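You operate a simulated robot arm through the tools that you are given. There is no shell and no other tool. Be economical: measure what you need, move in short steps, check, and stop when the job is done.

The job below is to be done with a simulated robot arm. You get a single attempt, and the scene is never put back.

JOB
Take the steel can on the top of the bagging bench and put it away on the ledge of the deep tub. Put the green box on the shelf of the bagging bench. Open the grey drawer, put the silver basket in the inside of the grey drawer and shut the drawer again. Put the orange key in the used tray of the panels two rack. Take the orange probe and put it in the steel pan. Turn the float dial to 85 L. Put the blue basket from the lower shelf of the wash bench in the used tray of the panels one rack. Any order will do. Set down upright: steel can, blue basket.

The check looks at the end state, three seconds after you hand in, the way a careful person would. Anything else that was tipped, shoved, dropped, spilled or broken makes it a failure.

ROBOT AND FRAMES
A 7-joint arm with a two-finger parallel gripper on a trunk, on a base that drives. Base frame: it is fixed to the floor where the robot stands at the start and does not move with it; the origin is under the middle of the robot, x ahead of it, y to its left, z up. Units: m, degrees, N and s.
With the tool pointing down near the work surface it reaches from about 0.24 to 0.64 m from the robot's upright axis, wherever it stands. Its first joint turns from -166.0 to 166.0 degrees. Places, roughly: blue basket (8x8x13 cm) [2.8, -7.5, 0.3]; float dial [4.2, -1.8, 0.5]; green box [2.25, 0.75, 0.25]; grey drawer [2.2, 0.7, 0.7]; inside of the grey drawer [2.3, 0.7, 0.7]; ledge of the deep tub (24x66 cm) [9.18, 0.38, 0.8]; orange key (5x3x7 cm) [3.5, -8.2, 0.8]; orange probe (4x3x15 cm) [6.9, 3.1, 1]; shelf of the bagging bench [1.5, 3, 0.2]; silver basket (7x7x6 cm) [1.7, 0.4, 0.9]; steel can [2.25, 3.25, 0.75]; steel pan (27x32x7 cm) [7.3, -0.3, 0.8]; used tray of the panels one rack (20x20 cm) [5.6, -5.12, 0.7]; used tray of the panels two rack (20x20 cm) [7.92, -7.46, 0.7]. Payload 1.57 kg.
Tool frame: the origin (TCP) lies between the finger pads and is the grasp point; the fingertips stand 0.03 m ahead of it; z points along the fingers, y is the line along which they close. The gripper opens to 0.08 m. The fingers are 0.017 m wide and 0.012 m thick; the gripper's body (0.04 by 0.082 m) begins 0.08 m behind the TCP.
Orientation is that of the tool frame in the base frame, as a unit quaternion [x, y, z, w]. With the fingers straight down and closing along the base's y, the tool's x points along the base's -x, its y along +y and its z along -z.

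CONTROLS
- The arm moves only by the tool play_rows. Its argument "deltas" is a list of rows, each a list of 6 numbers: the shift along the tool's x, y, z in units of 300 mm (1.0 is 300 mm), then the turn, a rotation vector about the tool's x, y, z in units of 45 degrees (1.0 is 45 degrees). In form: [[tx, ty, tz, ax, ay, az], ...]. A call has 1 to 20 rows; each row is the pose to reach, as a shift and turn from the pose commanded when the call began, along the tool's axes at that moment. "fingers" is the opening in per cent of the stroke, from 0 (shut) to 100 (fully open), set as the call begins (left out, the last holds). A call with a number of a shift or a turn outside -1 to 1 is refused whole. Each row takes 0.2 s and may step no farther than 0.05 m and 8.6 degrees from the row before; otherwise, or with a gripper value out of range, the whole call is refused. Where a pose cannot be reached the arm comes as near as it can. A force on the tool above 40 N (or 10 N above the force at the start of the call, whichever is more), or a blocked arm, ends the call early, and 0.2 s more pass. The fingers move at their own pace (about 0.072 m/s each) and stop on an object; they squeeze with about 43 N. The grip force told is the motor's: it shows also when the fingers shut on nothing. Time passes only in rows, and 0.2 s behind the last, so rows that repeat a pose let the fingers close. It gives the time, the measured TCP pose, the force on the tool (base axes), the opening and the grip force at its end, in the units of the frame above (readings bear some noise), with the torque about the TCP (base axes, N m) and any sound that the robot's microphone picked up.
- Cameras (640 x 400 px; columns grow to the right, rows downward): "scene" is now at [0.254, -0.0008, 1.4178]; the picture's right is [0.01, -1.00, 0.00], its down [-0.71, -0.01, -0.70] and it looks along [0.70, 0.01, -0.71] (base axes); focal length 294 px, centre (320, 200). "wrist" rides on the gripper at [0.072, -0.007, -0.122] in the tool frame; the picture's right is [0.09, 1.00, 0.00], its down [-0.84, 0.08, -0.54] and it looks along [-0.54, 0.05, 0.84] (tool axes); focal length 238 px, centre (320, 200). There is no depth. A picture from a camera that has moved, and an enlarged one, comes with that camera's place and axes in the base frame and with its lens.
- camera(camera): a new picture of that camera. It takes no simulated time.
- slide_trunk(by): slides the trunk up (or, below 0, down) by that many m; the arm and the scene camera ride with it, the base frame stays. It gives what a move gives, with no picture.
- steer(legs): drives the robot by 1 to 6 legs, each [ahead, left, turn to the left] in m, m and degrees, along the robot's own axes; the way and the turn of a leg run together, so that a leg with both is an arc; at most 1.5 m and 180 degrees a leg. The arm and the cameras ride along, it lands a little off, and it stops where it bumps. It gives what a move gives.
- turn_head(pan, tilt): turns the head with the scene camera to pan (to the left, within 86 degrees either way) and tilt (down, from -29 to 69), counted from straight ahead of the robot. It gives what a move gives.
- enlarge(camera, box): a new picture of the part [left, top, right, bottom] of that camera's present view, enlarged. It takes no simulated time.
- finish_job(): hands the job in; it is judged then, once.

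Go step by step. Nothing tells you exact positions but the pictures and the camera data: compare them with the known pose of the tool, close in by small moves and look again before you grip or let go. The budget is 232 turns and 216 pictures, counting those below and the enlarged ones. Unless the task says otherwise, let go and move clear before handing in.

The tools are called after "Emit:" as name(argument=value, ...) on one line, values as JSON. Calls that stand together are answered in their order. play_rows: Moves the arm, as the interface text tells. Its arguments: {"type":"object","properties":{"deltas":{"type":"array","items":{"type":"array","items":{"type":"number"}}},"fingers":{"type":"number"}},"required":["deltas"]} The other tools are called the same way: slide_trunk (by) slides the trunk up or down; steer (legs) drives the base; turn_head (pan, tilt) turns the head that bears the scene camera; camera (camera) takes a picture; enlarge (camera, box) takes an enlarged picture of a part of a camera's view; finish_job () hands the job in.

At the start:

```text
t: 0.0
position: [0.4147, 0.1725, 1.1002]
orientation: [0.0, 1.0, -0.001, -0.001]
wrist_force: [-0.5, -0.4, 0.0]
torque: [-0.03, 0.02, -0.01]
opening: 0.0796
finger_force: 0.1
trunk travel left (down, up): [-0.65, 0.34]
robot x, y, heading: [0.0011, -0.0021, 0.1]
head pan, tilt: [0.7, 45.3]
```

scene: 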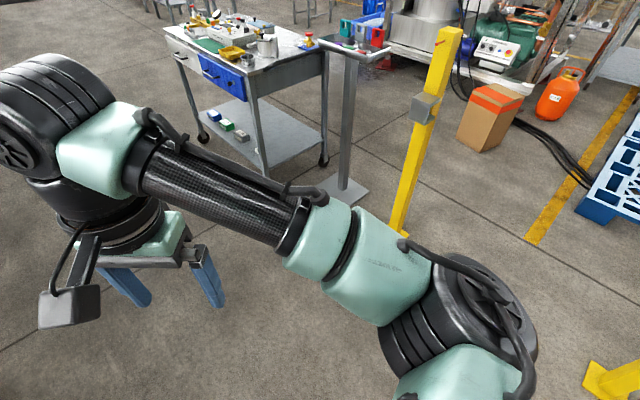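
wrist: 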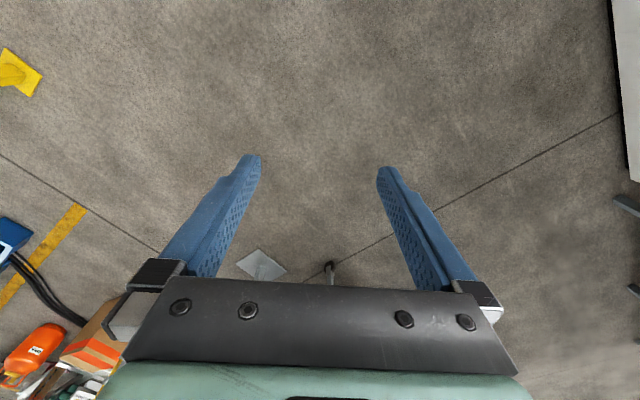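

I see a trolley bench with grey and blue drawers ahead left, and a cluttered hall. I'll look around first.

Emit:
turn_head(pan=20, tilt=25)

Emit:
camera(camera="scene")

Emit:
turn_head(pan=-45, tilt=15)

Emit:
camera(camera="scene")

Emit:
turn_head(pan=75, tilt=20)

Emit:
camera(camera="scene")

```text
t: 0.8
position: [0.4149, 0.1733, 1.0991]
orientation: [-0.001, 1.0, 0.0, -0.001]
wrist_force: [0.3, -0.3, 0.4]
torque: [-0.02, 0.0, 0.01]
opening: 0.08
finger_force: 0.1
trunk travel left (down, up): [-0.65, 0.34]
robot x, y, heading: [-0.0001, 0.0032, -0.1]
head pan, tilt: [20.0, 25.0]
```

```text
213 pictures are left
camera scene: at [0.2596, 0.0297, 1.4488], right [0.34, -0.94, 0.0], down [-0.4, -0.14, -0.91], along [0.85, 0.31, -0.42], focal length 294 px, centre (320, 200)
```

scene: 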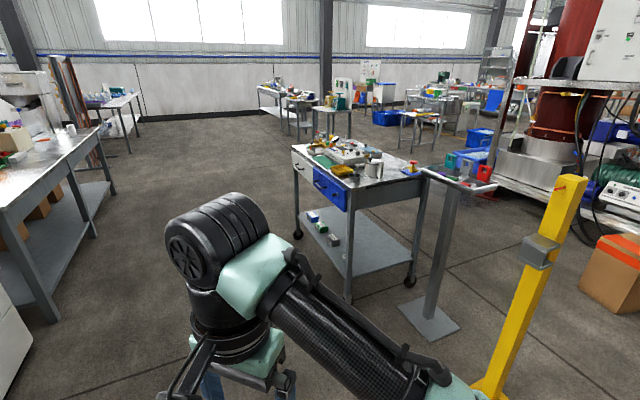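

```text
t: 2.2
position: [0.4143, 0.1743, 1.1002]
orientation: [0.0, 1.0, 0.0, 0.0]
wrist_force: [0.4, 0.0, 0.4]
torque: [0.01, 0.0, 0.0]
opening: 0.08
finger_force: 0.0
trunk travel left (down, up): [-0.65, 0.34]
robot x, y, heading: [-0.0008, 0.0005, -0.1]
head pan, tilt: [-45.0, 15.0]
```

```text
212 pictures are left
camera scene: at [0.2391, -0.0677, 1.4651], right [-0.71, -0.71, 0.0], down [-0.18, 0.18, -0.97], along [0.68, -0.68, -0.26], focal length 294 px, centre (320, 200)
```

scene: 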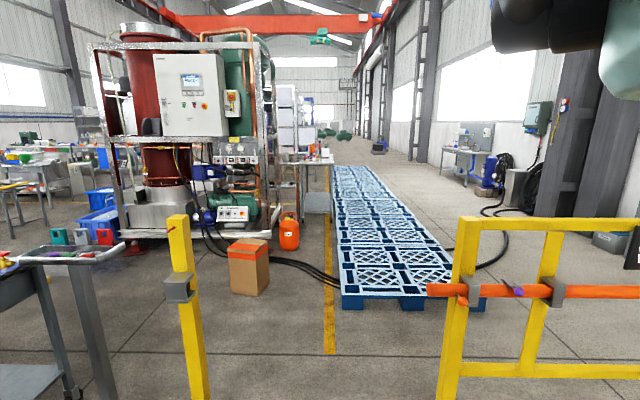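

```text
t: 4.2
position: [0.4143, 0.1723, 1.099]
orientation: [-0.001, 1.0, 0.0, 0.001]
wrist_force: [0.0, -0.5, 0.1]
torque: [0.0, 0.03, 0.02]
opening: 0.0802
finger_force: 0.1
trunk travel left (down, up): [-0.65, 0.34]
robot x, y, heading: [0.0006, 0.0016, 0.0]
head pan, tilt: [75.0, 20.0]
```

```text
211 pictures are left
camera scene: at [0.1972, 0.0882, 1.457], right [0.97, -0.26, 0.0], down [-0.09, -0.33, -0.94], along [0.24, 0.91, -0.34], focal length 294 px, centre (320, 200)
```

scene: 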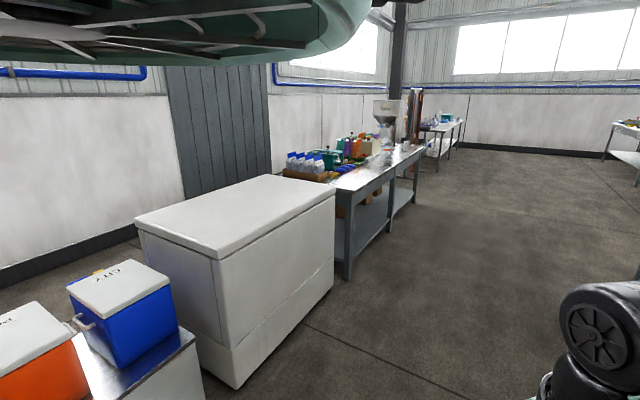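

The hall is large; the drawer trolley is nearest. I'll enlarge its view.

Emit:
turn_head(pan=12, tilt=25)

Emit:
enlarge(camera="scene", box=[320, 120, 480, 220])

Emit:
enlarge(camera="scene", box=[320, 180, 480, 280])

```text
t: 5.5
position: [0.4138, 0.172, 1.0992]
orientation: [0.001, 1.0, 0.0, 0.0]
wrist_force: [0.1, 0.8, 0.7]
torque: [-0.01, 0.0, 0.0]
opening: 0.0796
finger_force: 0.0
trunk travel left (down, up): [-0.65, 0.34]
robot x, y, heading: [-0.0014, 0.0031, 0.1]
head pan, tilt: [12.0, 25.0]
```

```text
4.00 times, centred on (400, 170) of scene
camera zoom: at [0.2631, 0.0175, 1.4489], right [0.21, -0.98, 0.0], down [-0.41, -0.09, -0.91], along [0.89, 0.19, -0.42], focal length 1174 px, centre (0, 320)
```

zoom: 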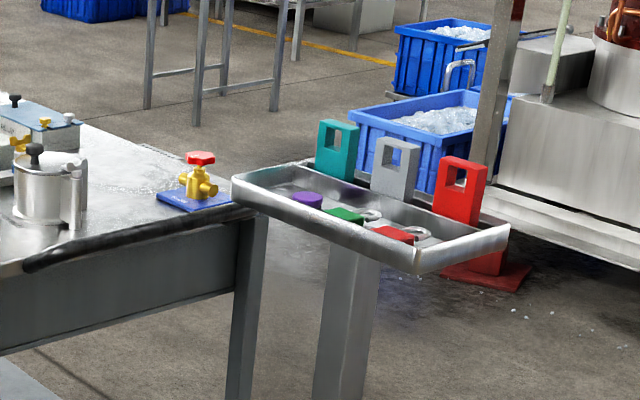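

```text
4.00 times, centred on (400, 230) of scene
camera zoom: at [0.2631, 0.0175, 1.4489], right [0.21, -0.98, 0.0], down [-0.41, -0.09, -0.91], along [0.89, 0.19, -0.42], focal length 1174 px, centre (0, 80)
```

zoom: 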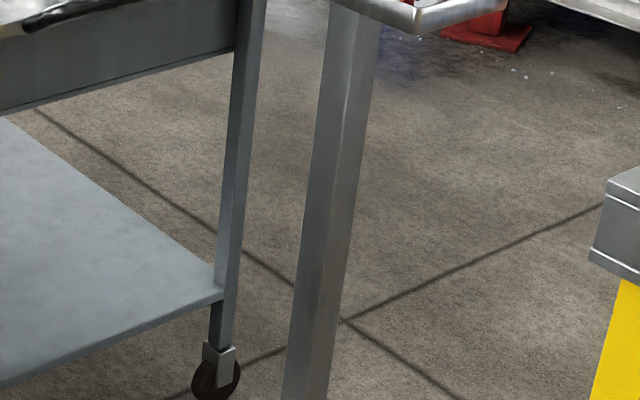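

Now the rest of the trolley.

Emit:
enlarge(camera="scene", box=[210, 120, 370, 220])

Emit:
enlarge(camera="scene", box=[210, 190, 370, 290])

Emit:
camera(camera="scene")

```text
4.00 times, centred on (290, 170) of scene
camera zoom: at [0.2631, 0.0175, 1.4489], right [0.21, -0.98, 0.0], down [-0.41, -0.09, -0.91], along [0.89, 0.19, -0.42], focal length 1174 px, centre (440, 320)
```

zoom: 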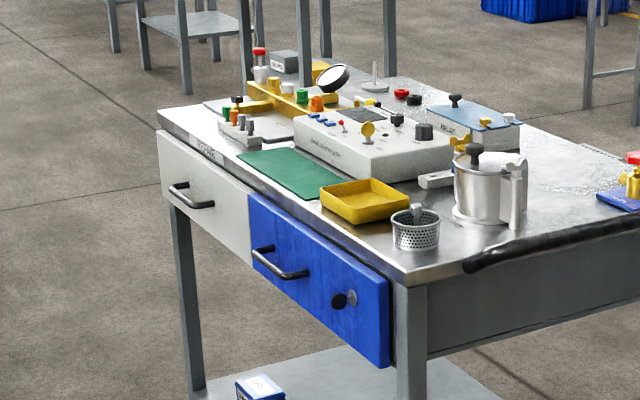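

```text
4.00 times, centred on (290, 240) of scene
camera zoom: at [0.2631, 0.0175, 1.4489], right [0.21, -0.98, 0.0], down [-0.41, -0.09, -0.91], along [0.89, 0.19, -0.42], focal length 1174 px, centre (440, 40)
```

zoom: 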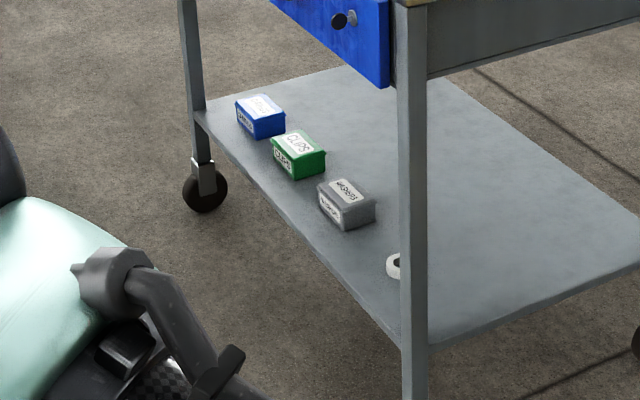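

```text
206 pictures are left
camera scene: at [0.2631, 0.0175, 1.4489], right [0.21, -0.98, 0.0], down [-0.41, -0.09, -0.91], along [0.89, 0.19, -0.42], focal length 294 px, centre (320, 200)
```

scene: 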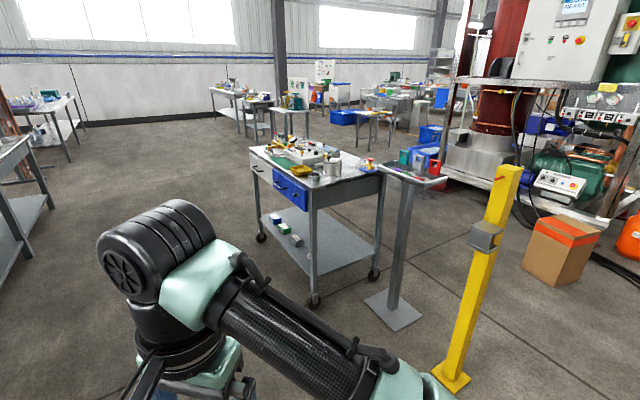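

Silver basket at the trolley's near corner, grey drawer far left, green "CLIPS" box on the lower shelf. I check my own footprint by looking down.

Emit:
turn_head(pan=0, tilt=69)

Emit:
camera(camera="scene")

Emit:
turn_head(pan=50, tilt=30)

Emit:
camera(camera="scene")

```text
t: 6.6
position: [0.4133, 0.1711, 1.1002]
orientation: [0.0, 1.0, 0.0, 0.0]
wrist_force: [1.0, -0.5, 0.9]
torque: [0.03, 0.01, -0.03]
opening: 0.0802
finger_force: 0.1
trunk travel left (down, up): [-0.65, 0.34]
robot x, y, heading: [-0.0031, -0.0021, 0.0]
head pan, tilt: [0.0, 68.8]
```

```text
205 pictures are left
camera scene: at [0.229, -0.0017, 1.3895], right [0.0, -1.0, 0.0], down [-0.93, 0.0, -0.36], along [0.36, 0.0, -0.93], focal length 294 px, centre (320, 200)
```

scene: 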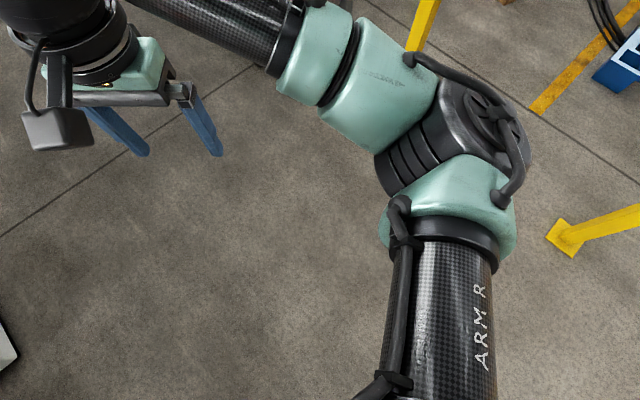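

```text
t: 7.8
position: [0.4139, 0.1734, 1.0996]
orientation: [0.0, 1.0, 0.0, 0.0]
wrist_force: [-0.1, 0.3, -0.3]
torque: [-0.01, -0.04, -0.01]
opening: 0.0802
finger_force: 0.0
trunk travel left (down, up): [-0.65, 0.34]
robot x, y, heading: [-0.001, 0.0005, 0.2]
head pan, tilt: [50.0, 30.0]
```

```text
204 pictures are left
camera scene: at [0.2312, 0.0675, 1.4409], right [0.77, -0.64, 0.0], down [-0.32, -0.38, -0.87], along [0.56, 0.66, -0.5], focal length 294 px, centre (320, 200)
```

scene: 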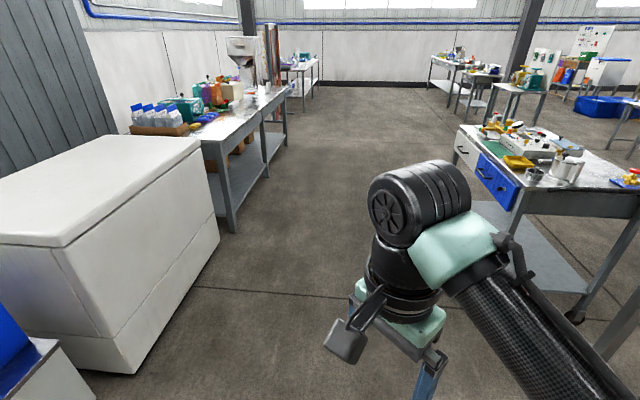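

The aisle between trolley and bagging bench is about 1.7 m wide. I drive in and face the trolley drawers.

Emit:
steer(legs=[[1.0, 1.0, 0], [0.5, 0.5, 0], [0, 0, -46.7]])

Emit:
turn_head(pan=0, tilt=40)

Emit:
camera(camera="scene")

Emit:
camera(camera="wrist")

```text
t: 20.4
position: [1.909, 1.3106, 1.1003]
orientation: [0.398, 0.917, 0.0, 0.0]
wrist_force: [0.5, 0.3, -0.2]
torque: [0.02, 0.01, 0.02]
opening: 0.0799
finger_force: 0.0
trunk travel left (down, up): [-0.65, 0.34]
robot x, y, heading: [1.4961, 1.4944, -47.4]
head pan, tilt: [50.0, 30.0]
```

```text
t: 21.6
position: [1.9092, 1.3105, 1.1006]
orientation: [0.398, 0.917, -0.001, 0.0]
wrist_force: [0.1, -0.9, -1.0]
torque: [0.0, -0.03, 0.02]
opening: 0.0798
finger_force: 0.1
trunk travel left (down, up): [-0.65, 0.34]
robot x, y, heading: [1.5031, 1.491, -46.9]
head pan, tilt: [0.0, 40.0]
```

```text
203 pictures are left
camera scene: at [1.6777, 1.307, 1.4256], right [-0.73, -0.68, 0.0], down [-0.44, 0.47, -0.77], along [0.52, -0.56, -0.64], focal length 294 px, centre (320, 200)
```

scene: 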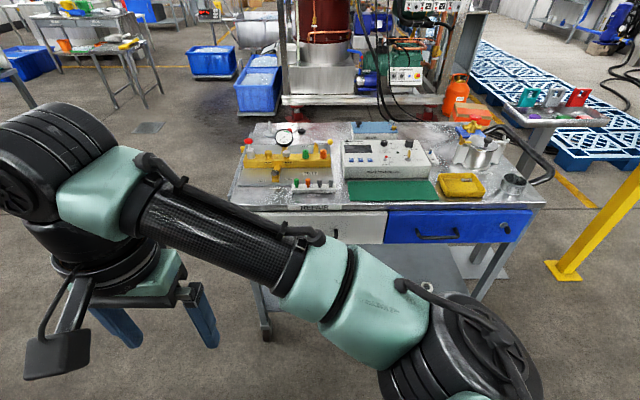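

```text
202 pictures are left
camera wrist: at [1.8543, 1.3591, 1.2219], right [0.66, 0.75, 0.0], down [0.63, -0.56, 0.54], along [0.4, -0.36, -0.84], focal length 238 px, centre (320, 200)
```

wrist: 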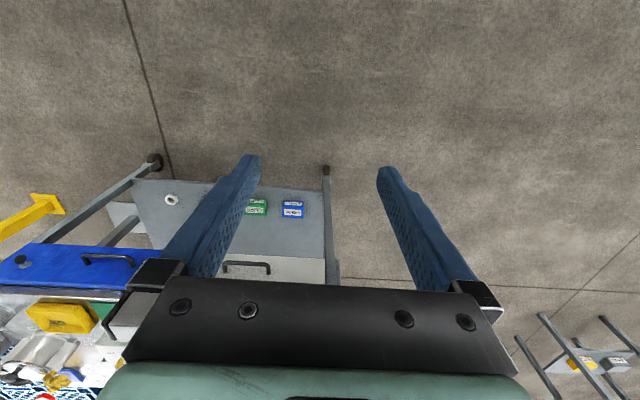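

I'm square to the trolley; the grey handle is ~0.85 m straight ahead at z≈0.775. I turn the tool horizontal, with fingers closing vertically.

Emit:
play_rows(deltas=[[0, 0, 0, -0.11, -0.11, 0.11], [0, 0, 0, -0.22, -0.22, 0.22], [0, 0, 0, -0.33, -0.33, 0.33], [0, 0, 0, -0.44, -0.44, 0.44], [0, 0, 0, -0.55, -0.55, 0.55], [0, 0, 0, -0.66, -0.66, 0.66], [0, 0, 0, -0.77, -0.77, 0.77]], fingers=60)

Emit:
play_rows(deltas=[[0, 0, 0, -0.11, -0.11, 0.11], [0, 0, 0, -0.22, -0.22, 0.22], [0, 0, 0, -0.33, -0.33, 0.33], [0, 0, 0, -0.44, -0.44, 0.44], [0, 0, 0, -0.55, -0.55, 0.55], [0, 0, 0, -0.66, -0.66, 0.66], [0, 0, 0, -0.77, -0.77, 0.77], [0, 0, 0, -0.77, -0.77, 0.77]])

Emit:
camera(camera="wrist")

Emit:
camera(camera="scene")

```text
t: 23.2
position: [1.9116, 1.3098, 1.1004]
orientation: [0.61, 0.679, 0.149, 0.381]
wrist_force: [0.9, -0.1, 0.3]
torque: [0.0, 0.01, -0.01]
opening: 0.0481
finger_force: 0.0
trunk travel left (down, up): [-0.65, 0.34]
robot x, y, heading: [1.497, 1.4959, -47.0]
head pan, tilt: [0.0, 40.0]
```

```text
t: 25.0
position: [1.9095, 1.3104, 1.1]
orientation: [0.658, 0.258, 0.26, 0.658]
wrist_force: [0.5, 1.0, -0.7]
torque: [0.03, 0.01, -0.03]
opening: 0.048
finger_force: 0.1
out of reach, approached as far as the arm can: row 1, 2, 3, 4
trunk travel left (down, up): [-0.65, 0.34]
robot x, y, heading: [1.5009, 1.4988, -46.8]
head pan, tilt: [0.0, 40.0]
```

```text
201 pictures are left
camera wrist: at [1.8774, 1.4495, 1.0932], right [0.07, 0.06, 1.0], down [-0.98, -0.17, 0.08], along [0.18, -0.98, 0.05], focal length 238 px, centre (320, 200)
```

wrist: 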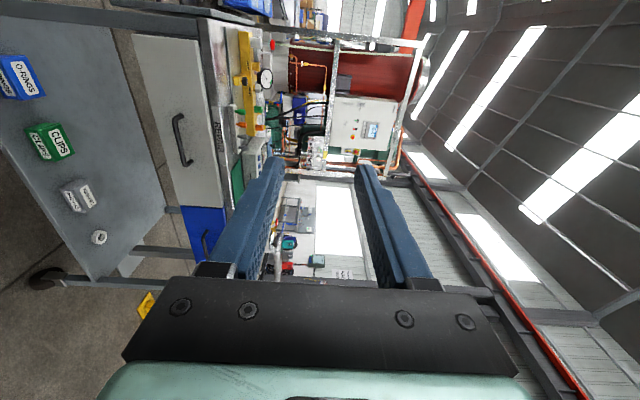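

```text
200 pictures are left
camera scene: at [1.6774, 1.3067, 1.4256], right [-0.73, -0.68, 0.0], down [-0.44, 0.47, -0.77], along [0.52, -0.56, -0.64], focal length 294 px, centre (320, 200)
```

scene: 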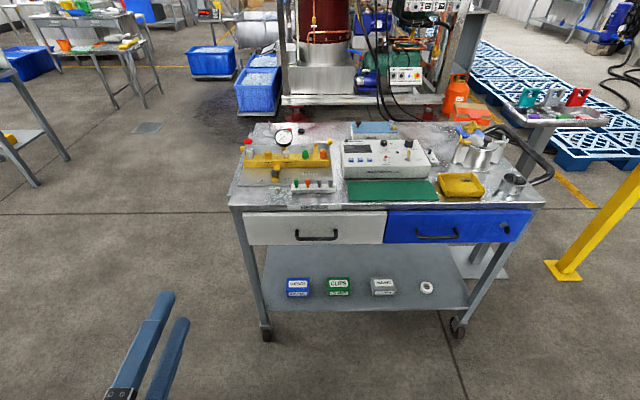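

Clear view now. Zoom on the handle for geometry.

Emit:
enlarge(camera="wrist", box=[120, 90, 248, 170])

Emit:
enlarge(camera="scene", box=[230, 190, 390, 290])

Emit:
enlarge(camera="scene", box=[400, 130, 560, 230])

```text
5.00 times, centred on (184, 130) of wrist
camera zoom: at [1.8774, 1.4495, 1.0932], right [0.07, 0.06, 1.0], down [-0.98, -0.17, 0.08], along [0.18, -0.98, 0.05], focal length 1192 px, centre (1000, 550)
```

zoom: 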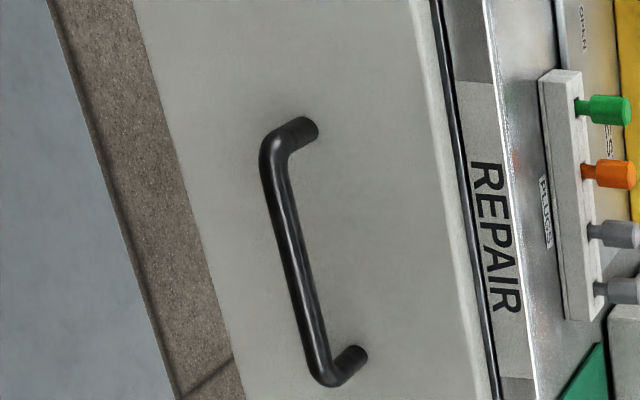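

```text
4.00 times, centred on (310, 240) of scene
camera zoom: at [1.6774, 1.3067, 1.4256], right [-0.73, -0.68, 0.0], down [-0.44, 0.47, -0.77], along [0.52, -0.56, -0.64], focal length 1174 px, centre (360, 40)
```

zoom: 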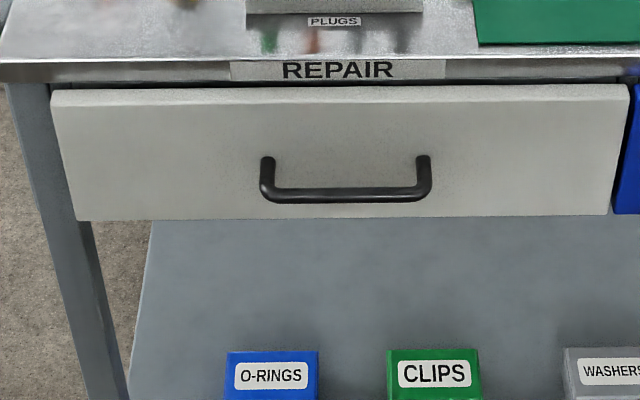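

```text
4.00 times, centred on (480, 180) of scene
camera zoom: at [1.6774, 1.3067, 1.4256], right [-0.73, -0.68, 0.0], down [-0.44, 0.47, -0.77], along [0.52, -0.56, -0.64], focal length 1174 px, centre (-320, 280)
```

zoom: 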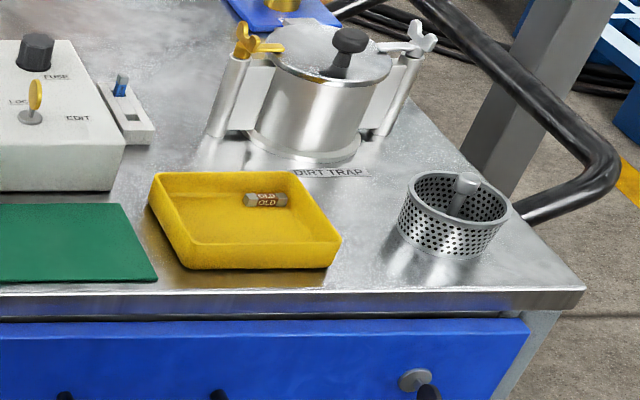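

Bar centre triangulated at about (2.100, 0.868, 0.760). Lower the trunk, drive closer, and line the tool up.

Emit:
slide_trunk(by=-0.34)

Emit:
steer(legs=[[0.25, 0, 0]])

Emit:
play_rows(deltas=[[-0.14, 0, 0, 0, 0, 0], [-0.28, 0, 0, 0, 0, 0], [-0.42, 0, 0, 0, 0, 0], [-0.54, 0, 0, 0, 0, 0], [-0.54, 0, 0, 0, 0, 0]])

Emit:
camera(camera="wrist")

Emit:
camera(camera="scene")

```text
t: 28.4
position: [1.9097, 1.3106, 0.76]
orientation: [0.658, 0.259, 0.259, 0.658]
wrist_force: [0.0, -0.5, -0.3]
torque: [0.0, 0.04, -0.02]
opening: 0.0477
finger_force: 0.1
trunk travel left (down, up): [-0.31, 0.68]
robot x, y, heading: [1.5026, 1.4995, -47.0]
head pan, tilt: [0.0, 40.0]
```

```text
t: 30.2
position: [2.0798, 1.1314, 0.7598]
orientation: [0.657, 0.262, 0.261, 0.657]
wrist_force: [-0.4, 0.4, 0.0]
torque: [0.02, 0.0, 0.01]
opening: 0.0476
finger_force: 0.0
trunk travel left (down, up): [-0.31, 0.68]
robot x, y, heading: [1.6715, 1.3129, -46.5]
head pan, tilt: [0.0, 40.0]
```

```text
t: 31.4
position: [1.9693, 1.0159, 0.7495]
orientation: [0.656, 0.262, 0.263, 0.657]
wrist_force: [0.2, 0.3, 0.2]
torque: [-0.02, -0.01, -0.02]
opening: 0.0478
finger_force: 0.0
out of reach, approached as far as the arm can: row 3, 4, 5
trunk travel left (down, up): [-0.31, 0.68]
robot x, y, heading: [1.6698, 1.3174, -46.6]
head pan, tilt: [0.0, 40.0]
```

```text
196 pictures are left
camera wrist: at [1.9362, 1.1544, 0.7435], right [0.07, 0.07, 1.0], down [-0.98, -0.18, 0.08], along [0.19, -0.98, 0.05], focal length 238 px, centre (320, 200)
```

wrist: 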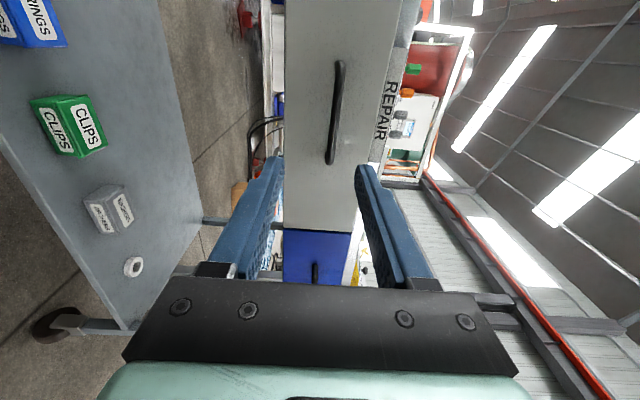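

```text
195 pictures are left
camera scene: at [1.8495, 1.1267, 1.0856], right [-0.73, -0.69, 0.0], down [-0.44, 0.47, -0.77], along [0.53, -0.56, -0.64], focal length 294 px, centre (320, 200)
```

scene: 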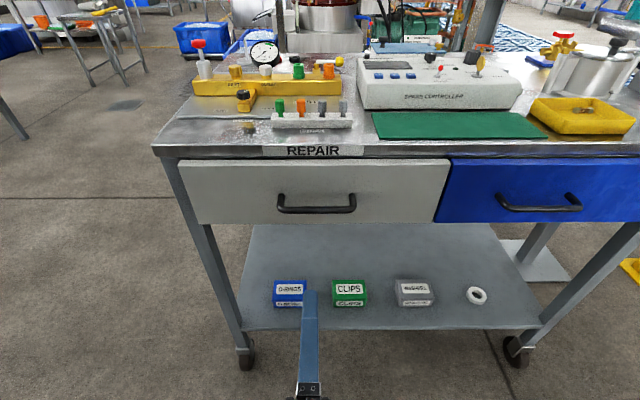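

TCP is centred on the handle laterally. Move forward 0.12 m and check.

Emit:
play_rows(deltas=[[-0.54, 0, 0.14, 0, 0, 0], [0, 0, 0.13, 0, 0, 0], [0, 0, 0.27, 0, 0, 0], [0, 0, 0.4, 0, 0, 0], [0, 0, 0.4, 0, 0, 0]], fingers=80)

```text
refused: row 1 steps farther than a row can; nothing moved
```

Emit:
play_rows(deltas=[[0, 0, 0.13, 0, 0, 0], [0, 0, 0.27, 0, 0, 0], [0, 0, 0.4, 0, 0, 0], [0, 0, 0.4, 0, 0, 0]], fingers=80)

Emit:
camera(camera="wrist")

Emit:
enlarge(camera="scene", box=[240, 150, 400, 250])

```text
t: 32.4
position: [2.0525, 0.9262, 0.7497]
orientation: [0.657, 0.261, 0.261, 0.657]
wrist_force: [0.4, 0.1, -0.2]
torque: [0.03, 0.02, -0.01]
opening: 0.064
finger_force: 0.0
trunk travel left (down, up): [-0.31, 0.68]
robot x, y, heading: [1.6676, 1.3116, -46.5]
head pan, tilt: [0.0, 40.0]
```

```text
194 pictures are left
camera wrist: at [2.0198, 1.0654, 0.7427], right [0.07, 0.06, 1.0], down [-0.98, -0.18, 0.08], along [0.19, -0.98, 0.05], focal length 238 px, centre (320, 200)
```

wrist: 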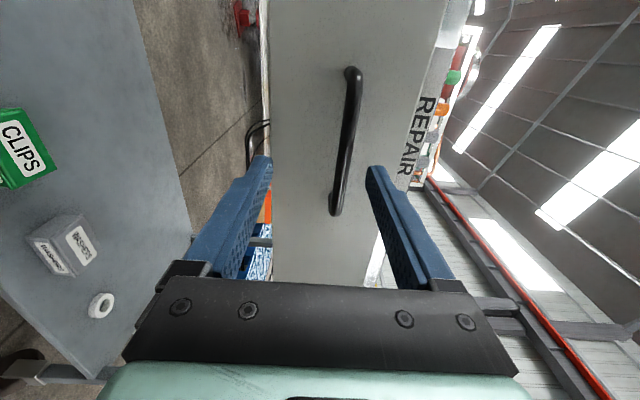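

```text
4.00 times, centred on (320, 200) of scene
camera zoom: at [1.8496, 1.1267, 1.0856], right [-0.73, -0.69, 0.0], down [-0.44, 0.47, -0.77], along [0.53, -0.56, -0.64], focal length 1174 px, centre (320, 200)
```

zoom: 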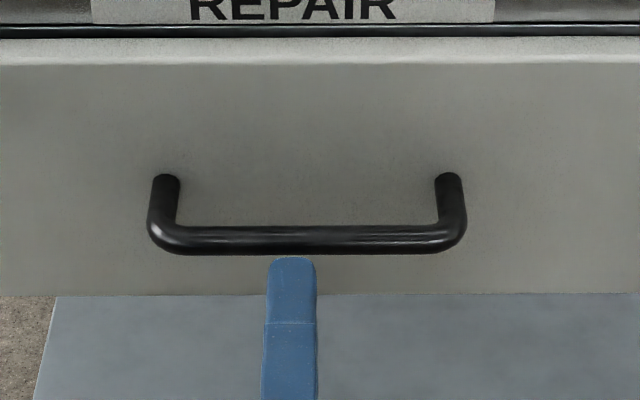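

The bar lies about 2 cm above the TCP and ~7 cm ahead. I raise, advance and check.

Emit:
play_rows(deltas=[[-0.01, 0.067, 0.0, 0, 0, 0], [-0.017, 0.067, 0.1, 0, 0, 0], [-0.017, 0.067, 0.19, 0, 0, 0], [-0.017, 0.067, 0.19, 0, 0, 0]])

Emit:
camera(camera="wrist")

Emit:
enlarge(camera="scene", box=[240, 150, 400, 250])

```text
t: 33.4
position: [2.088, 0.881, 0.7708]
orientation: [0.657, 0.262, 0.262, 0.657]
wrist_force: [-0.3, 0.0, 0.7]
torque: [0.0, 0.02, 0.01]
opening: 0.0638
finger_force: 0.1
trunk travel left (down, up): [-0.31, 0.68]
robot x, y, heading: [1.6731, 1.3124, -46.5]
head pan, tilt: [0.0, 40.0]
```

```text
192 pictures are left
camera wrist: at [2.0548, 1.0205, 0.7625], right [0.07, 0.06, 1.0], down [-0.98, -0.18, 0.08], along [0.19, -0.98, 0.05], focal length 238 px, centre (320, 200)
```

wrist: 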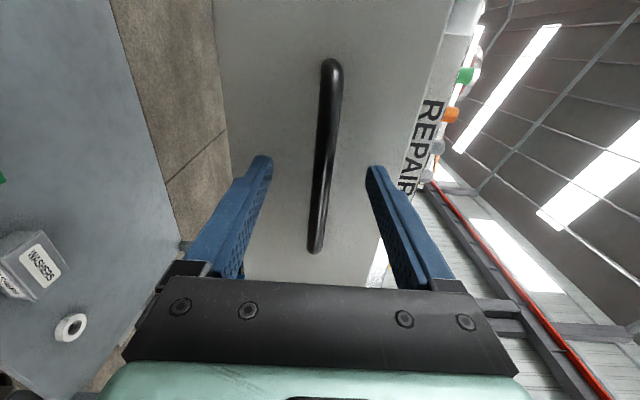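

```text
4.00 times, centred on (320, 200) of scene
camera zoom: at [1.8496, 1.1267, 1.0856], right [-0.73, -0.69, 0.0], down [-0.44, 0.47, -0.77], along [0.53, -0.56, -0.64], focal length 1174 px, centre (320, 200)
```

zoom: 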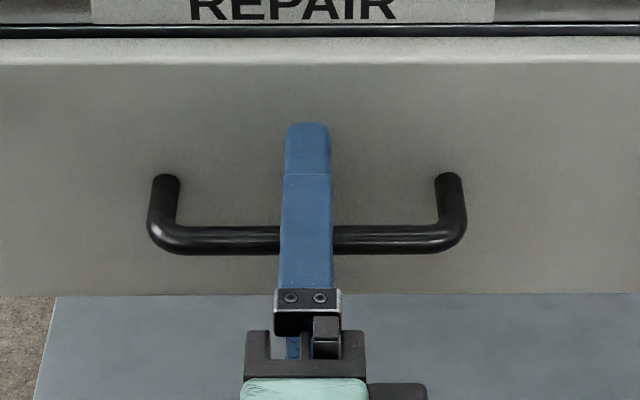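

The bar sits between the fingers; close on it.

Emit:
play_rows(deltas=[[0, 0, 0, 0, 0, 0], [0, 0, 0, 0, 0, 0], [0, 0, 0, 0, 0, 0], [0, 0, 0, 0, 0, 0]], fingers=0)

```text
t: 34.4
position: [2.0879, 0.8816, 0.769]
orientation: [0.657, 0.262, 0.262, 0.657]
wrist_force: [1.0, -2.8, 3.6]
torque: [-0.03, -0.06, 0.03]
opening: 0.0118
finger_force: 29.2
trunk travel left (down, up): [-0.31, 0.68]
robot x, y, heading: [1.6686, 1.319, -46.6]
head pan, tilt: [0.0, 40.0]
```

Gripped. Pull with the arm.

Emit:
play_rows(deltas=[[0, 0, -0.06, 0, 0, 0], [0, 0, -0.14, 0, 0, 0], [0, 0, -0.24, 0, 0, 0], [0, 0, -0.34, 0, 0, 0], [0, 0, -0.44, 0, 0, 0], [0, 0, -0.5, 0, 0, 0]])

Emit:
camera(camera="scene")

```text
t: 35.8
position: [1.9816, 0.9918, 0.7705]
orientation: [0.659, 0.262, 0.259, 0.655]
wrist_force: [-10.9, -7.6, -11.2]
torque: [0.12, 0.04, -0.89]
opening: 0.0119
finger_force: 28.9
trunk travel left (down, up): [-0.31, 0.68]
robot x, y, heading: [1.6685, 1.3118, -46.5]
head pan, tilt: [0.0, 40.0]
```

```text
190 pictures are left
camera scene: at [1.8492, 1.1256, 1.0852], right [-0.73, -0.69, 0.0], down [-0.44, 0.47, -0.77], along [0.53, -0.56, -0.64], focal length 294 px, centre (320, 200)
```

scene: 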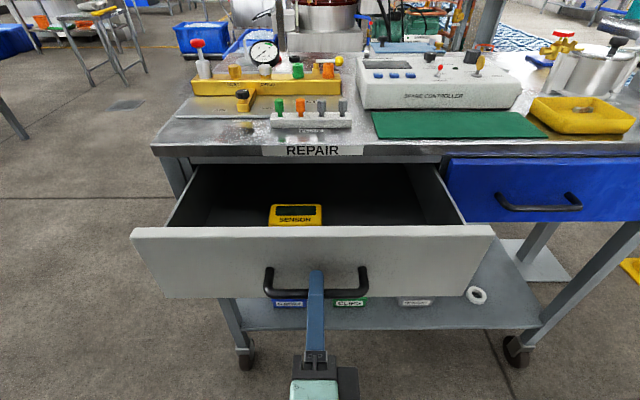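

Drawer is opening, with a yellow sensor inside. Pull a bit more by backing the base, then release.

Emit:
steer(legs=[[-0.08, 0, 0]])

Emit:
play_rows(deltas=[[0, 0, 0, 0, 0, 0], [0, 0, 0, 0, 0, 0], [0, 0, 0, 0, 0, 0]], fingers=80)

Emit:
steer(legs=[[-0.2, 0, 0]])

Emit:
camera(camera="scene")

```text
t: 36.8
position: [1.9284, 1.0487, 0.7708]
orientation: [0.659, 0.261, 0.26, 0.655]
wrist_force: [-19.2, -15.0, -19.3]
torque: [0.14, 0.09, -0.23]
opening: 0.0119
finger_force: 29.0
trunk travel left (down, up): [-0.31, 0.68]
robot x, y, heading: [1.6172, 1.374, -46.3]
head pan, tilt: [0.0, 40.0]
```

```text
t: 37.6
position: [1.9284, 1.0483, 0.7707]
orientation: [0.658, 0.261, 0.259, 0.657]
wrist_force: [0.0, -0.6, -0.2]
torque: [0.02, 0.04, -0.02]
opening: 0.064
finger_force: 0.1
trunk travel left (down, up): [-0.31, 0.68]
robot x, y, heading: [1.6097, 1.3717, -46.3]
head pan, tilt: [0.0, 40.0]
```

```text
t: 39.2
position: [1.7904, 1.1913, 0.7713]
orientation: [0.659, 0.26, 0.258, 0.657]
wrist_force: [-0.2, 0.4, 0.1]
torque: [0.01, -0.02, -0.01]
opening: 0.0636
finger_force: 0.0
trunk travel left (down, up): [-0.31, 0.68]
robot x, y, heading: [1.4813, 1.5173, -46.5]
head pan, tilt: [0.0, 40.0]
```

```text
189 pictures are left
camera scene: at [1.6592, 1.3273, 1.0856], right [-0.73, -0.69, 0.0], down [-0.44, 0.47, -0.77], along [0.53, -0.56, -0.64], focal length 294 px, centre (320, 200)
```

scene: 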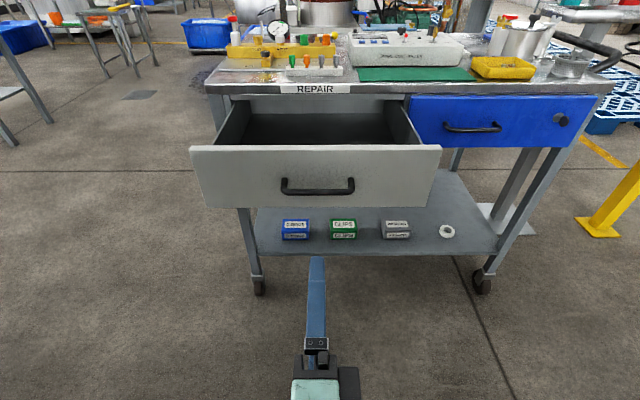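

Drawer open ~0.23 m. Now raise, point the tool down, and move to the basket at about (1.73, 0.37, 0.885).

Emit:
slide_trunk(by=0.35)

Emit:
play_rows(deltas=[[0, 0, 0, 0.11, 0.11, -0.11], [0, 0, 0, 0.22, 0.22, -0.22], [0, 0, 0, 0.33, 0.33, -0.33], [0, 0, 0, 0.44, 0.44, -0.44], [0, 0, 0, 0.55, 0.55, -0.55], [0, 0, 0, 0.66, 0.66, -0.66], [0, 0, 0, 0.77, 0.77, -0.77]])

Emit:
play_rows(deltas=[[0, 0, 0, 0.11, 0.11, -0.11], [0, 0, 0, 0.22, 0.22, -0.22], [0, 0, 0, 0.33, 0.33, -0.33], [0, 0, 0, 0.44, 0.44, -0.44], [0, 0, 0, 0.55, 0.55, -0.55], [0, 0, 0, 0.66, 0.66, -0.66], [0, 0, 0, 0.77, 0.77, -0.77], [0, 0, 0, 0.77, 0.77, -0.77]])

Emit:
steer(legs=[[0, -0.61, 0], [0.34, 0, 0]])

Emit:
camera(camera="wrist")

Emit:
camera(camera="scene")

```text
t: 42.6
position: [1.7915, 1.1918, 1.1211]
orientation: [0.659, 0.261, 0.258, 0.657]
wrist_force: [-0.5, 0.1, -0.4]
torque: [-0.01, -0.01, -0.02]
opening: 0.0638
finger_force: 0.1
trunk travel left (down, up): [-0.66, 0.33]
robot x, y, heading: [1.4804, 1.514, -46.3]
head pan, tilt: [0.0, 40.0]
```

```text
t: 44.2
position: [1.7921, 1.191, 1.1206]
orientation: [0.609, 0.682, 0.149, 0.376]
wrist_force: [0.0, -1.1, -1.2]
torque: [-0.03, 0.03, -0.03]
opening: 0.064
finger_force: 0.1
out of reach, approached as far as the arm can: row 1, 2, 3, 4, 5
trunk travel left (down, up): [-0.66, 0.33]
robot x, y, heading: [1.4812, 1.5116, -46.4]
head pan, tilt: [0.0, 40.0]
```

```text
t: 46.0
position: [1.7908, 1.1911, 1.121]
orientation: [0.397, 0.918, -0.001, -0.004]
wrist_force: [0.0, -0.7, 0.0]
torque: [-0.02, -0.01, -0.02]
opening: 0.064
finger_force: 0.0
trunk travel left (down, up): [-0.66, 0.33]
robot x, y, heading: [1.4815, 1.5145, -46.5]
head pan, tilt: [0.0, 40.0]
```

```text
t: 51.3
position: [1.5781, 0.5243, 1.121]
orientation: [0.402, 0.916, 0.0, -0.003]
wrist_force: [0.0, 0.2, -0.7]
torque: [0.01, 0.01, -0.02]
opening: 0.0638
finger_force: 0.0
trunk travel left (down, up): [-0.66, 0.33]
robot x, y, heading: [1.2712, 0.8525, -47.3]
head pan, tilt: [0.0, 40.0]
```

```text
188 pictures are left
camera wrist: at [1.5248, 0.574, 1.2425], right [0.67, 0.74, 0.0], down [0.63, -0.56, 0.54], along [0.4, -0.36, -0.84], focal length 238 px, centre (320, 200)
```

wrist: 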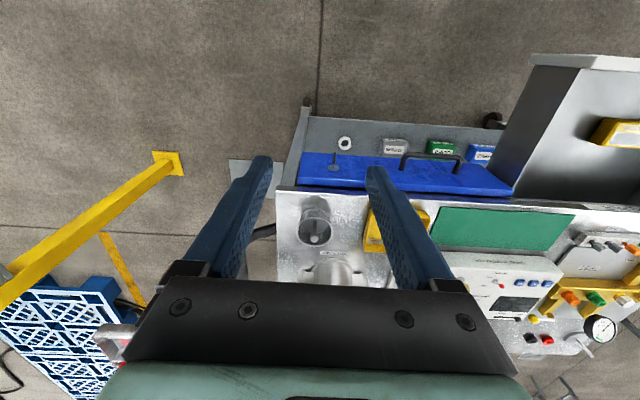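

```text
187 pictures are left
camera scene: at [1.4477, 0.6622, 1.4355], right [-0.73, -0.68, 0.0], down [-0.44, 0.47, -0.77], along [0.52, -0.56, -0.64], focal length 294 px, centre (320, 200)
```

scene: 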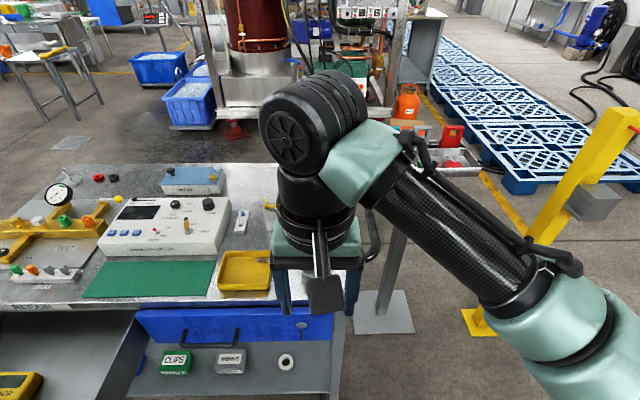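

Basket in wrist view. Zoom for the post.

Emit:
enlarge(camera="wrist", box=[270, 185, 366, 245])

```text
6.67 times, centred on (318, 215) of wrist
camera zoom: at [1.5248, 0.574, 1.2425], right [0.67, 0.74, 0.0], down [0.63, -0.56, 0.54], along [0.4, -0.36, -0.84], focal length 1589 px, centre (333, 100)
```

zoom: 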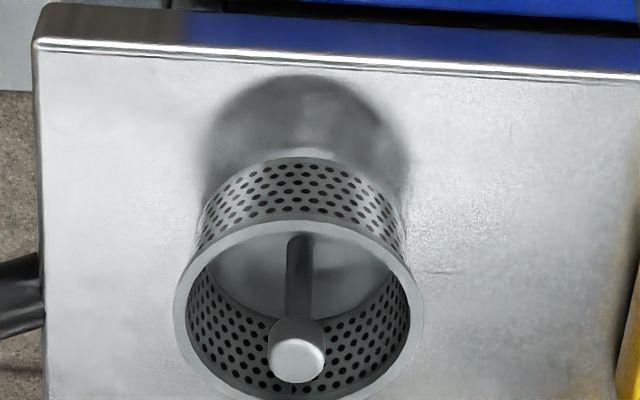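

Post and knob at about (1.740, 0.368, 0.912). Drive slightly closer, then move above it.

Emit:
steer(legs=[[0.08, 0, 0]])

Emit:
play_rows(deltas=[[-0.12, 0, 0, 0, 0, 0], [-0.24, 0.01, 0, 0, 0, 0], [-0.36, 0.02, 0.1, 0, 0, 0], [-0.48, 0.03, 0.2, 0, 0, 0], [-0.48, 0.04, 0.33, 0, 0, 0], [-0.48, 0.04, 0.33, 0, 0, 0]], fingers=40)

Emit:
camera(camera="wrist")

```text
t: 52.4
position: [1.6317, 0.4651, 1.1192]
orientation: [0.402, 0.915, -0.001, -0.003]
wrist_force: [-0.4, -0.5, -0.3]
torque: [0.0, 0.0, -0.02]
opening: 0.0642
finger_force: 0.0
trunk travel left (down, up): [-0.66, 0.33]
robot x, y, heading: [1.324, 0.7926, -47.1]
head pan, tilt: [0.0, 40.0]
```

```text
t: 53.8
position: [1.7377, 0.3666, 1.0201]
orientation: [0.403, 0.915, -0.001, -0.003]
wrist_force: [0.8, 0.1, 0.1]
torque: [-0.03, 0.03, 0.02]
opening: 0.032
finger_force: 0.1
trunk travel left (down, up): [-0.66, 0.33]
robot x, y, heading: [1.3273, 0.7942, -47.2]
head pan, tilt: [0.0, 40.0]
```

```text
185 pictures are left
camera wrist: at [1.6838, 0.417, 1.1427], right [0.67, 0.74, 0.0], down [0.63, -0.56, 0.54], along [0.4, -0.36, -0.84], focal length 238 px, centre (320, 200)
```

wrist: 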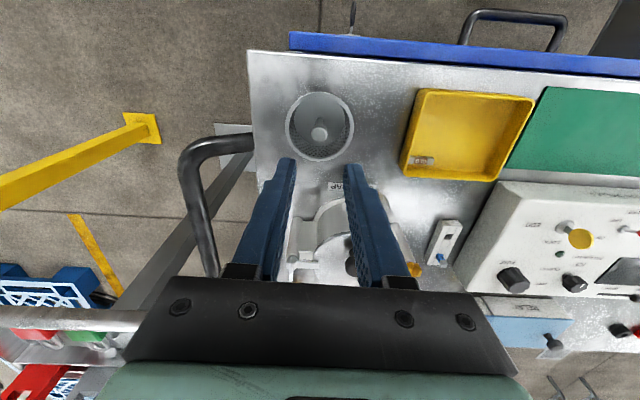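

Aligned over the post. Descend and grip.

Emit:
play_rows(deltas=[[0, 0, 0.13, 0, 0, 0], [0, 0, 0.26, 0, 0, 0], [0, 0, 0.34, 0, 0, 0], [0, 0, 0.39, 0, 0, 0], [0, 0, 0.39, 0, 0, 0]])

Emit:
camera(camera="wrist")

```text
t: 55.0
position: [1.7346, 0.367, 0.9029]
orientation: [0.403, 0.915, 0.0, -0.003]
wrist_force: [-0.2, 0.4, 0.3]
torque: [0.02, -0.02, -0.03]
opening: 0.032
finger_force: 0.1
trunk travel left (down, up): [-0.66, 0.33]
robot x, y, heading: [1.3281, 0.7938, -47.3]
head pan, tilt: [0.0, 40.0]
```

```text
184 pictures are left
camera wrist: at [1.6808, 0.4165, 1.0254], right [0.67, 0.74, 0.0], down [0.63, -0.56, 0.54], along [0.4, -0.36, -0.84], focal length 238 px, centre (320, 200)
```

wrist: 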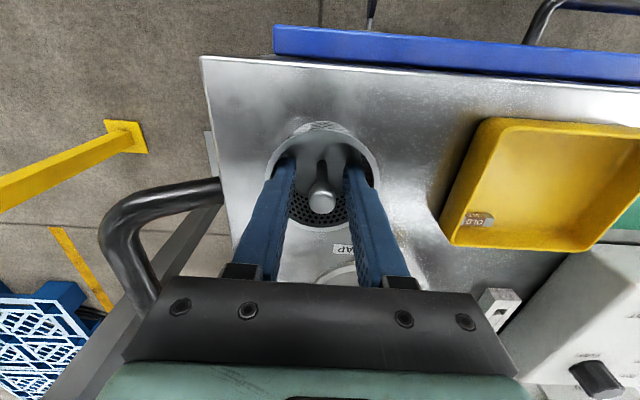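

Fingers are inside the basket straddling the post; close and lift.

Emit:
play_rows(deltas=[[0, 0, 0, 0, 0, 0], [0, 0, 0, 0, 0, 0], [0, 0, 0, 0, 0, 0], [0, 0, -0.1, 0, 0, 0], [0, 0, -0.25, 0, 0, 0], [0, 0, -0.4, 0, 0, 0], [0, 0, -0.55, 0, 0, 0]], fingers=0)

Emit:
camera(camera="wrist")

```text
t: 56.5
position: [1.7371, 0.3704, 1.0689]
orientation: [0.402, 0.915, -0.001, -0.003]
wrist_force: [0.4, -0.7, -0.2]
torque: [-0.01, -0.01, 0.02]
opening: 0.0144
finger_force: 31.1
trunk travel left (down, up): [-0.66, 0.33]
robot x, y, heading: [1.3255, 0.7927, -47.2]
head pan, tilt: [0.0, 40.0]
```

```text
183 pictures are left
camera wrist: at [1.6843, 0.4198, 1.1917], right [0.67, 0.74, 0.0], down [0.63, -0.56, 0.54], along [0.4, -0.36, -0.84], focal length 238 px, centre (320, 200)
```

wrist: 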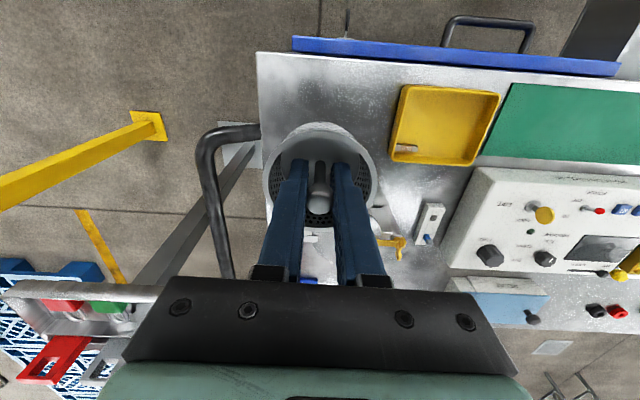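

Basket held. Back off, sidestep left to the drawer, approach.

Emit:
steer(legs=[[-0.4, 0, 0], [0, 0.613, 0.5]])

Emit:
camera(camera="wrist")

Emit:
camera(camera="scene")

```text
t: 62.1
position: [1.9184, 1.0882, 1.0693]
orientation: [0.396, 0.918, -0.001, -0.004]
wrist_force: [-0.5, 0.4, 0.2]
torque: [0.01, 0.03, 0.0]
opening: 0.0148
finger_force: 30.8
trunk travel left (down, up): [-0.66, 0.33]
robot x, y, heading: [1.5015, 1.5071, -46.3]
head pan, tilt: [0.0, 40.0]
```

```text
182 pictures are left
camera wrist: at [1.865, 1.1377, 1.1913], right [0.66, 0.75, 0.0], down [0.63, -0.56, 0.54], along [0.4, -0.36, -0.84], focal length 238 px, centre (320, 200)
```

wrist: 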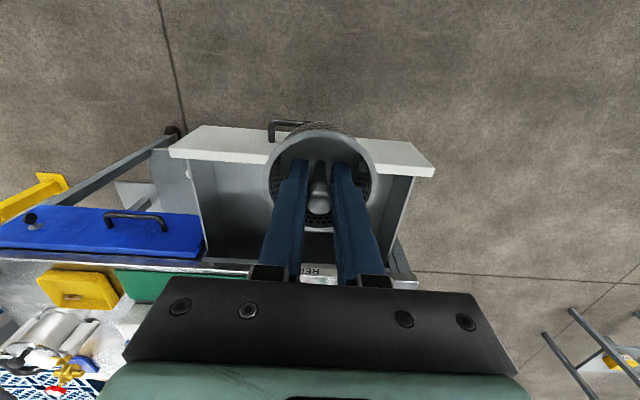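

```text
181 pictures are left
camera scene: at [1.6791, 1.3202, 1.4356], right [-0.72, -0.69, 0.0], down [-0.44, 0.47, -0.77], along [0.53, -0.56, -0.64], focal length 294 px, centre (320, 200)
```

scene: 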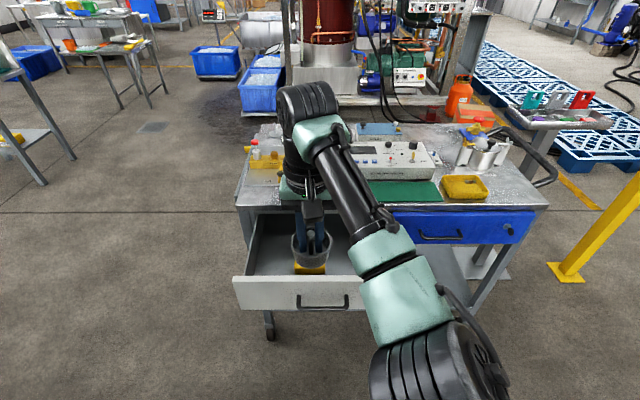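

The sensor sits centre-left in the drawer; I'll place the basket in the right half. Shift base forward and right.

Emit:
steer(legs=[[0.2, -0.135, 0]])

Emit:
camera(camera="wrist")

Emit:
camera(camera="scene")

```text
t: 63.9
position: [1.9544, 0.8524, 1.0691]
orientation: [0.397, 0.918, 0.0, -0.003]
wrist_force: [-0.5, 0.7, -0.3]
torque: [-0.01, 0.03, -0.01]
opening: 0.0147
finger_force: 30.9
trunk travel left (down, up): [-0.66, 0.33]
robot x, y, heading: [1.5361, 1.2692, -46.6]
head pan, tilt: [0.0, 40.0]
```

```text
180 pictures are left
camera wrist: at [1.9008, 0.9013, 1.1912], right [0.66, 0.75, 0.0], down [0.63, -0.56, 0.54], along [0.4, -0.36, -0.84], focal length 238 px, centre (320, 200)
```

wrist: 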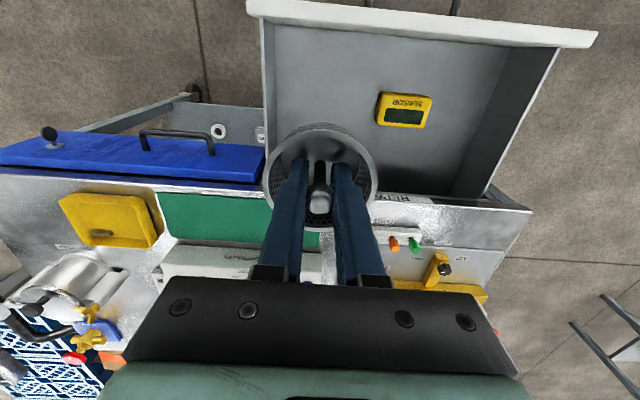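

```text
179 pictures are left
camera scene: at [1.7149, 1.0836, 1.4355], right [-0.72, -0.69, 0.0], down [-0.44, 0.47, -0.77], along [0.53, -0.55, -0.64], focal length 294 px, centre (320, 200)
```

scene: 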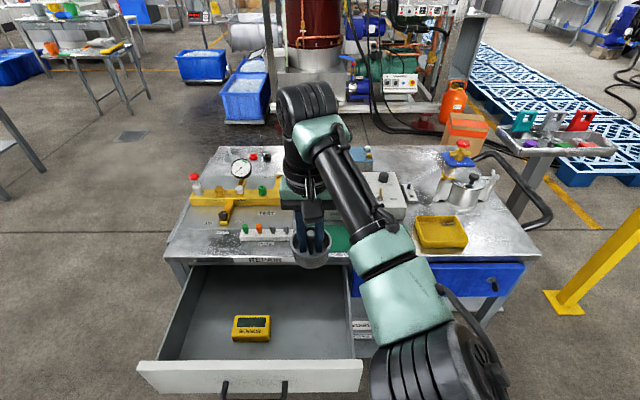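

TCP is centred over the drawer opening with clearances fine. Lower by trunk, then check.

Emit:
slide_trunk(by=-0.26)

Emit:
camera(camera="wrist")

Emit:
camera(camera="scene")

```text
t: 66.5
position: [1.9544, 0.854, 0.8091]
orientation: [0.397, 0.918, 0.0, -0.003]
wrist_force: [-0.1, 0.5, -0.3]
torque: [0.0, -0.01, 0.02]
opening: 0.0147
finger_force: 30.7
trunk travel left (down, up): [-0.4, 0.59]
robot x, y, heading: [1.5353, 1.2698, -46.4]
head pan, tilt: [0.0, 40.0]
```

```text
178 pictures are left
camera wrist: at [1.9007, 0.9018, 0.9314], right [0.66, 0.75, 0.0], down [0.63, -0.56, 0.54], along [0.4, -0.36, -0.84], focal length 238 px, centre (320, 200)
```

wrist: 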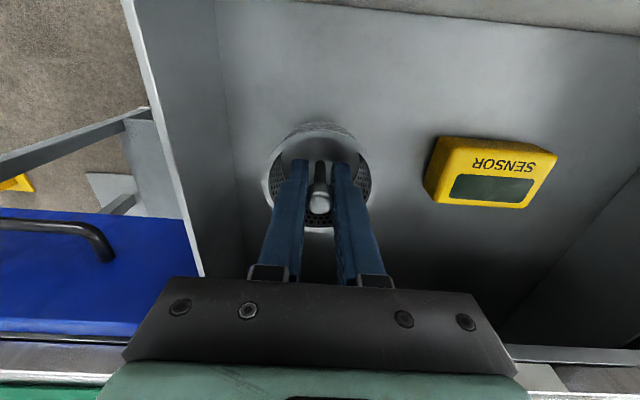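

```text
177 pictures are left
camera scene: at [1.7147, 1.0842, 1.1756], right [-0.72, -0.69, 0.0], down [-0.44, 0.47, -0.77], along [0.53, -0.56, -0.64], focal length 294 px, centre (320, 200)
```

scene: 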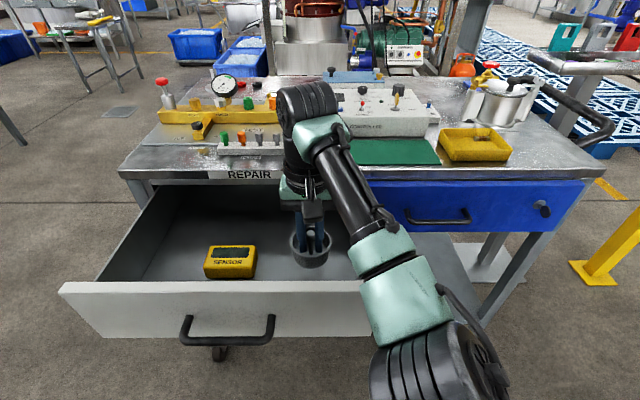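

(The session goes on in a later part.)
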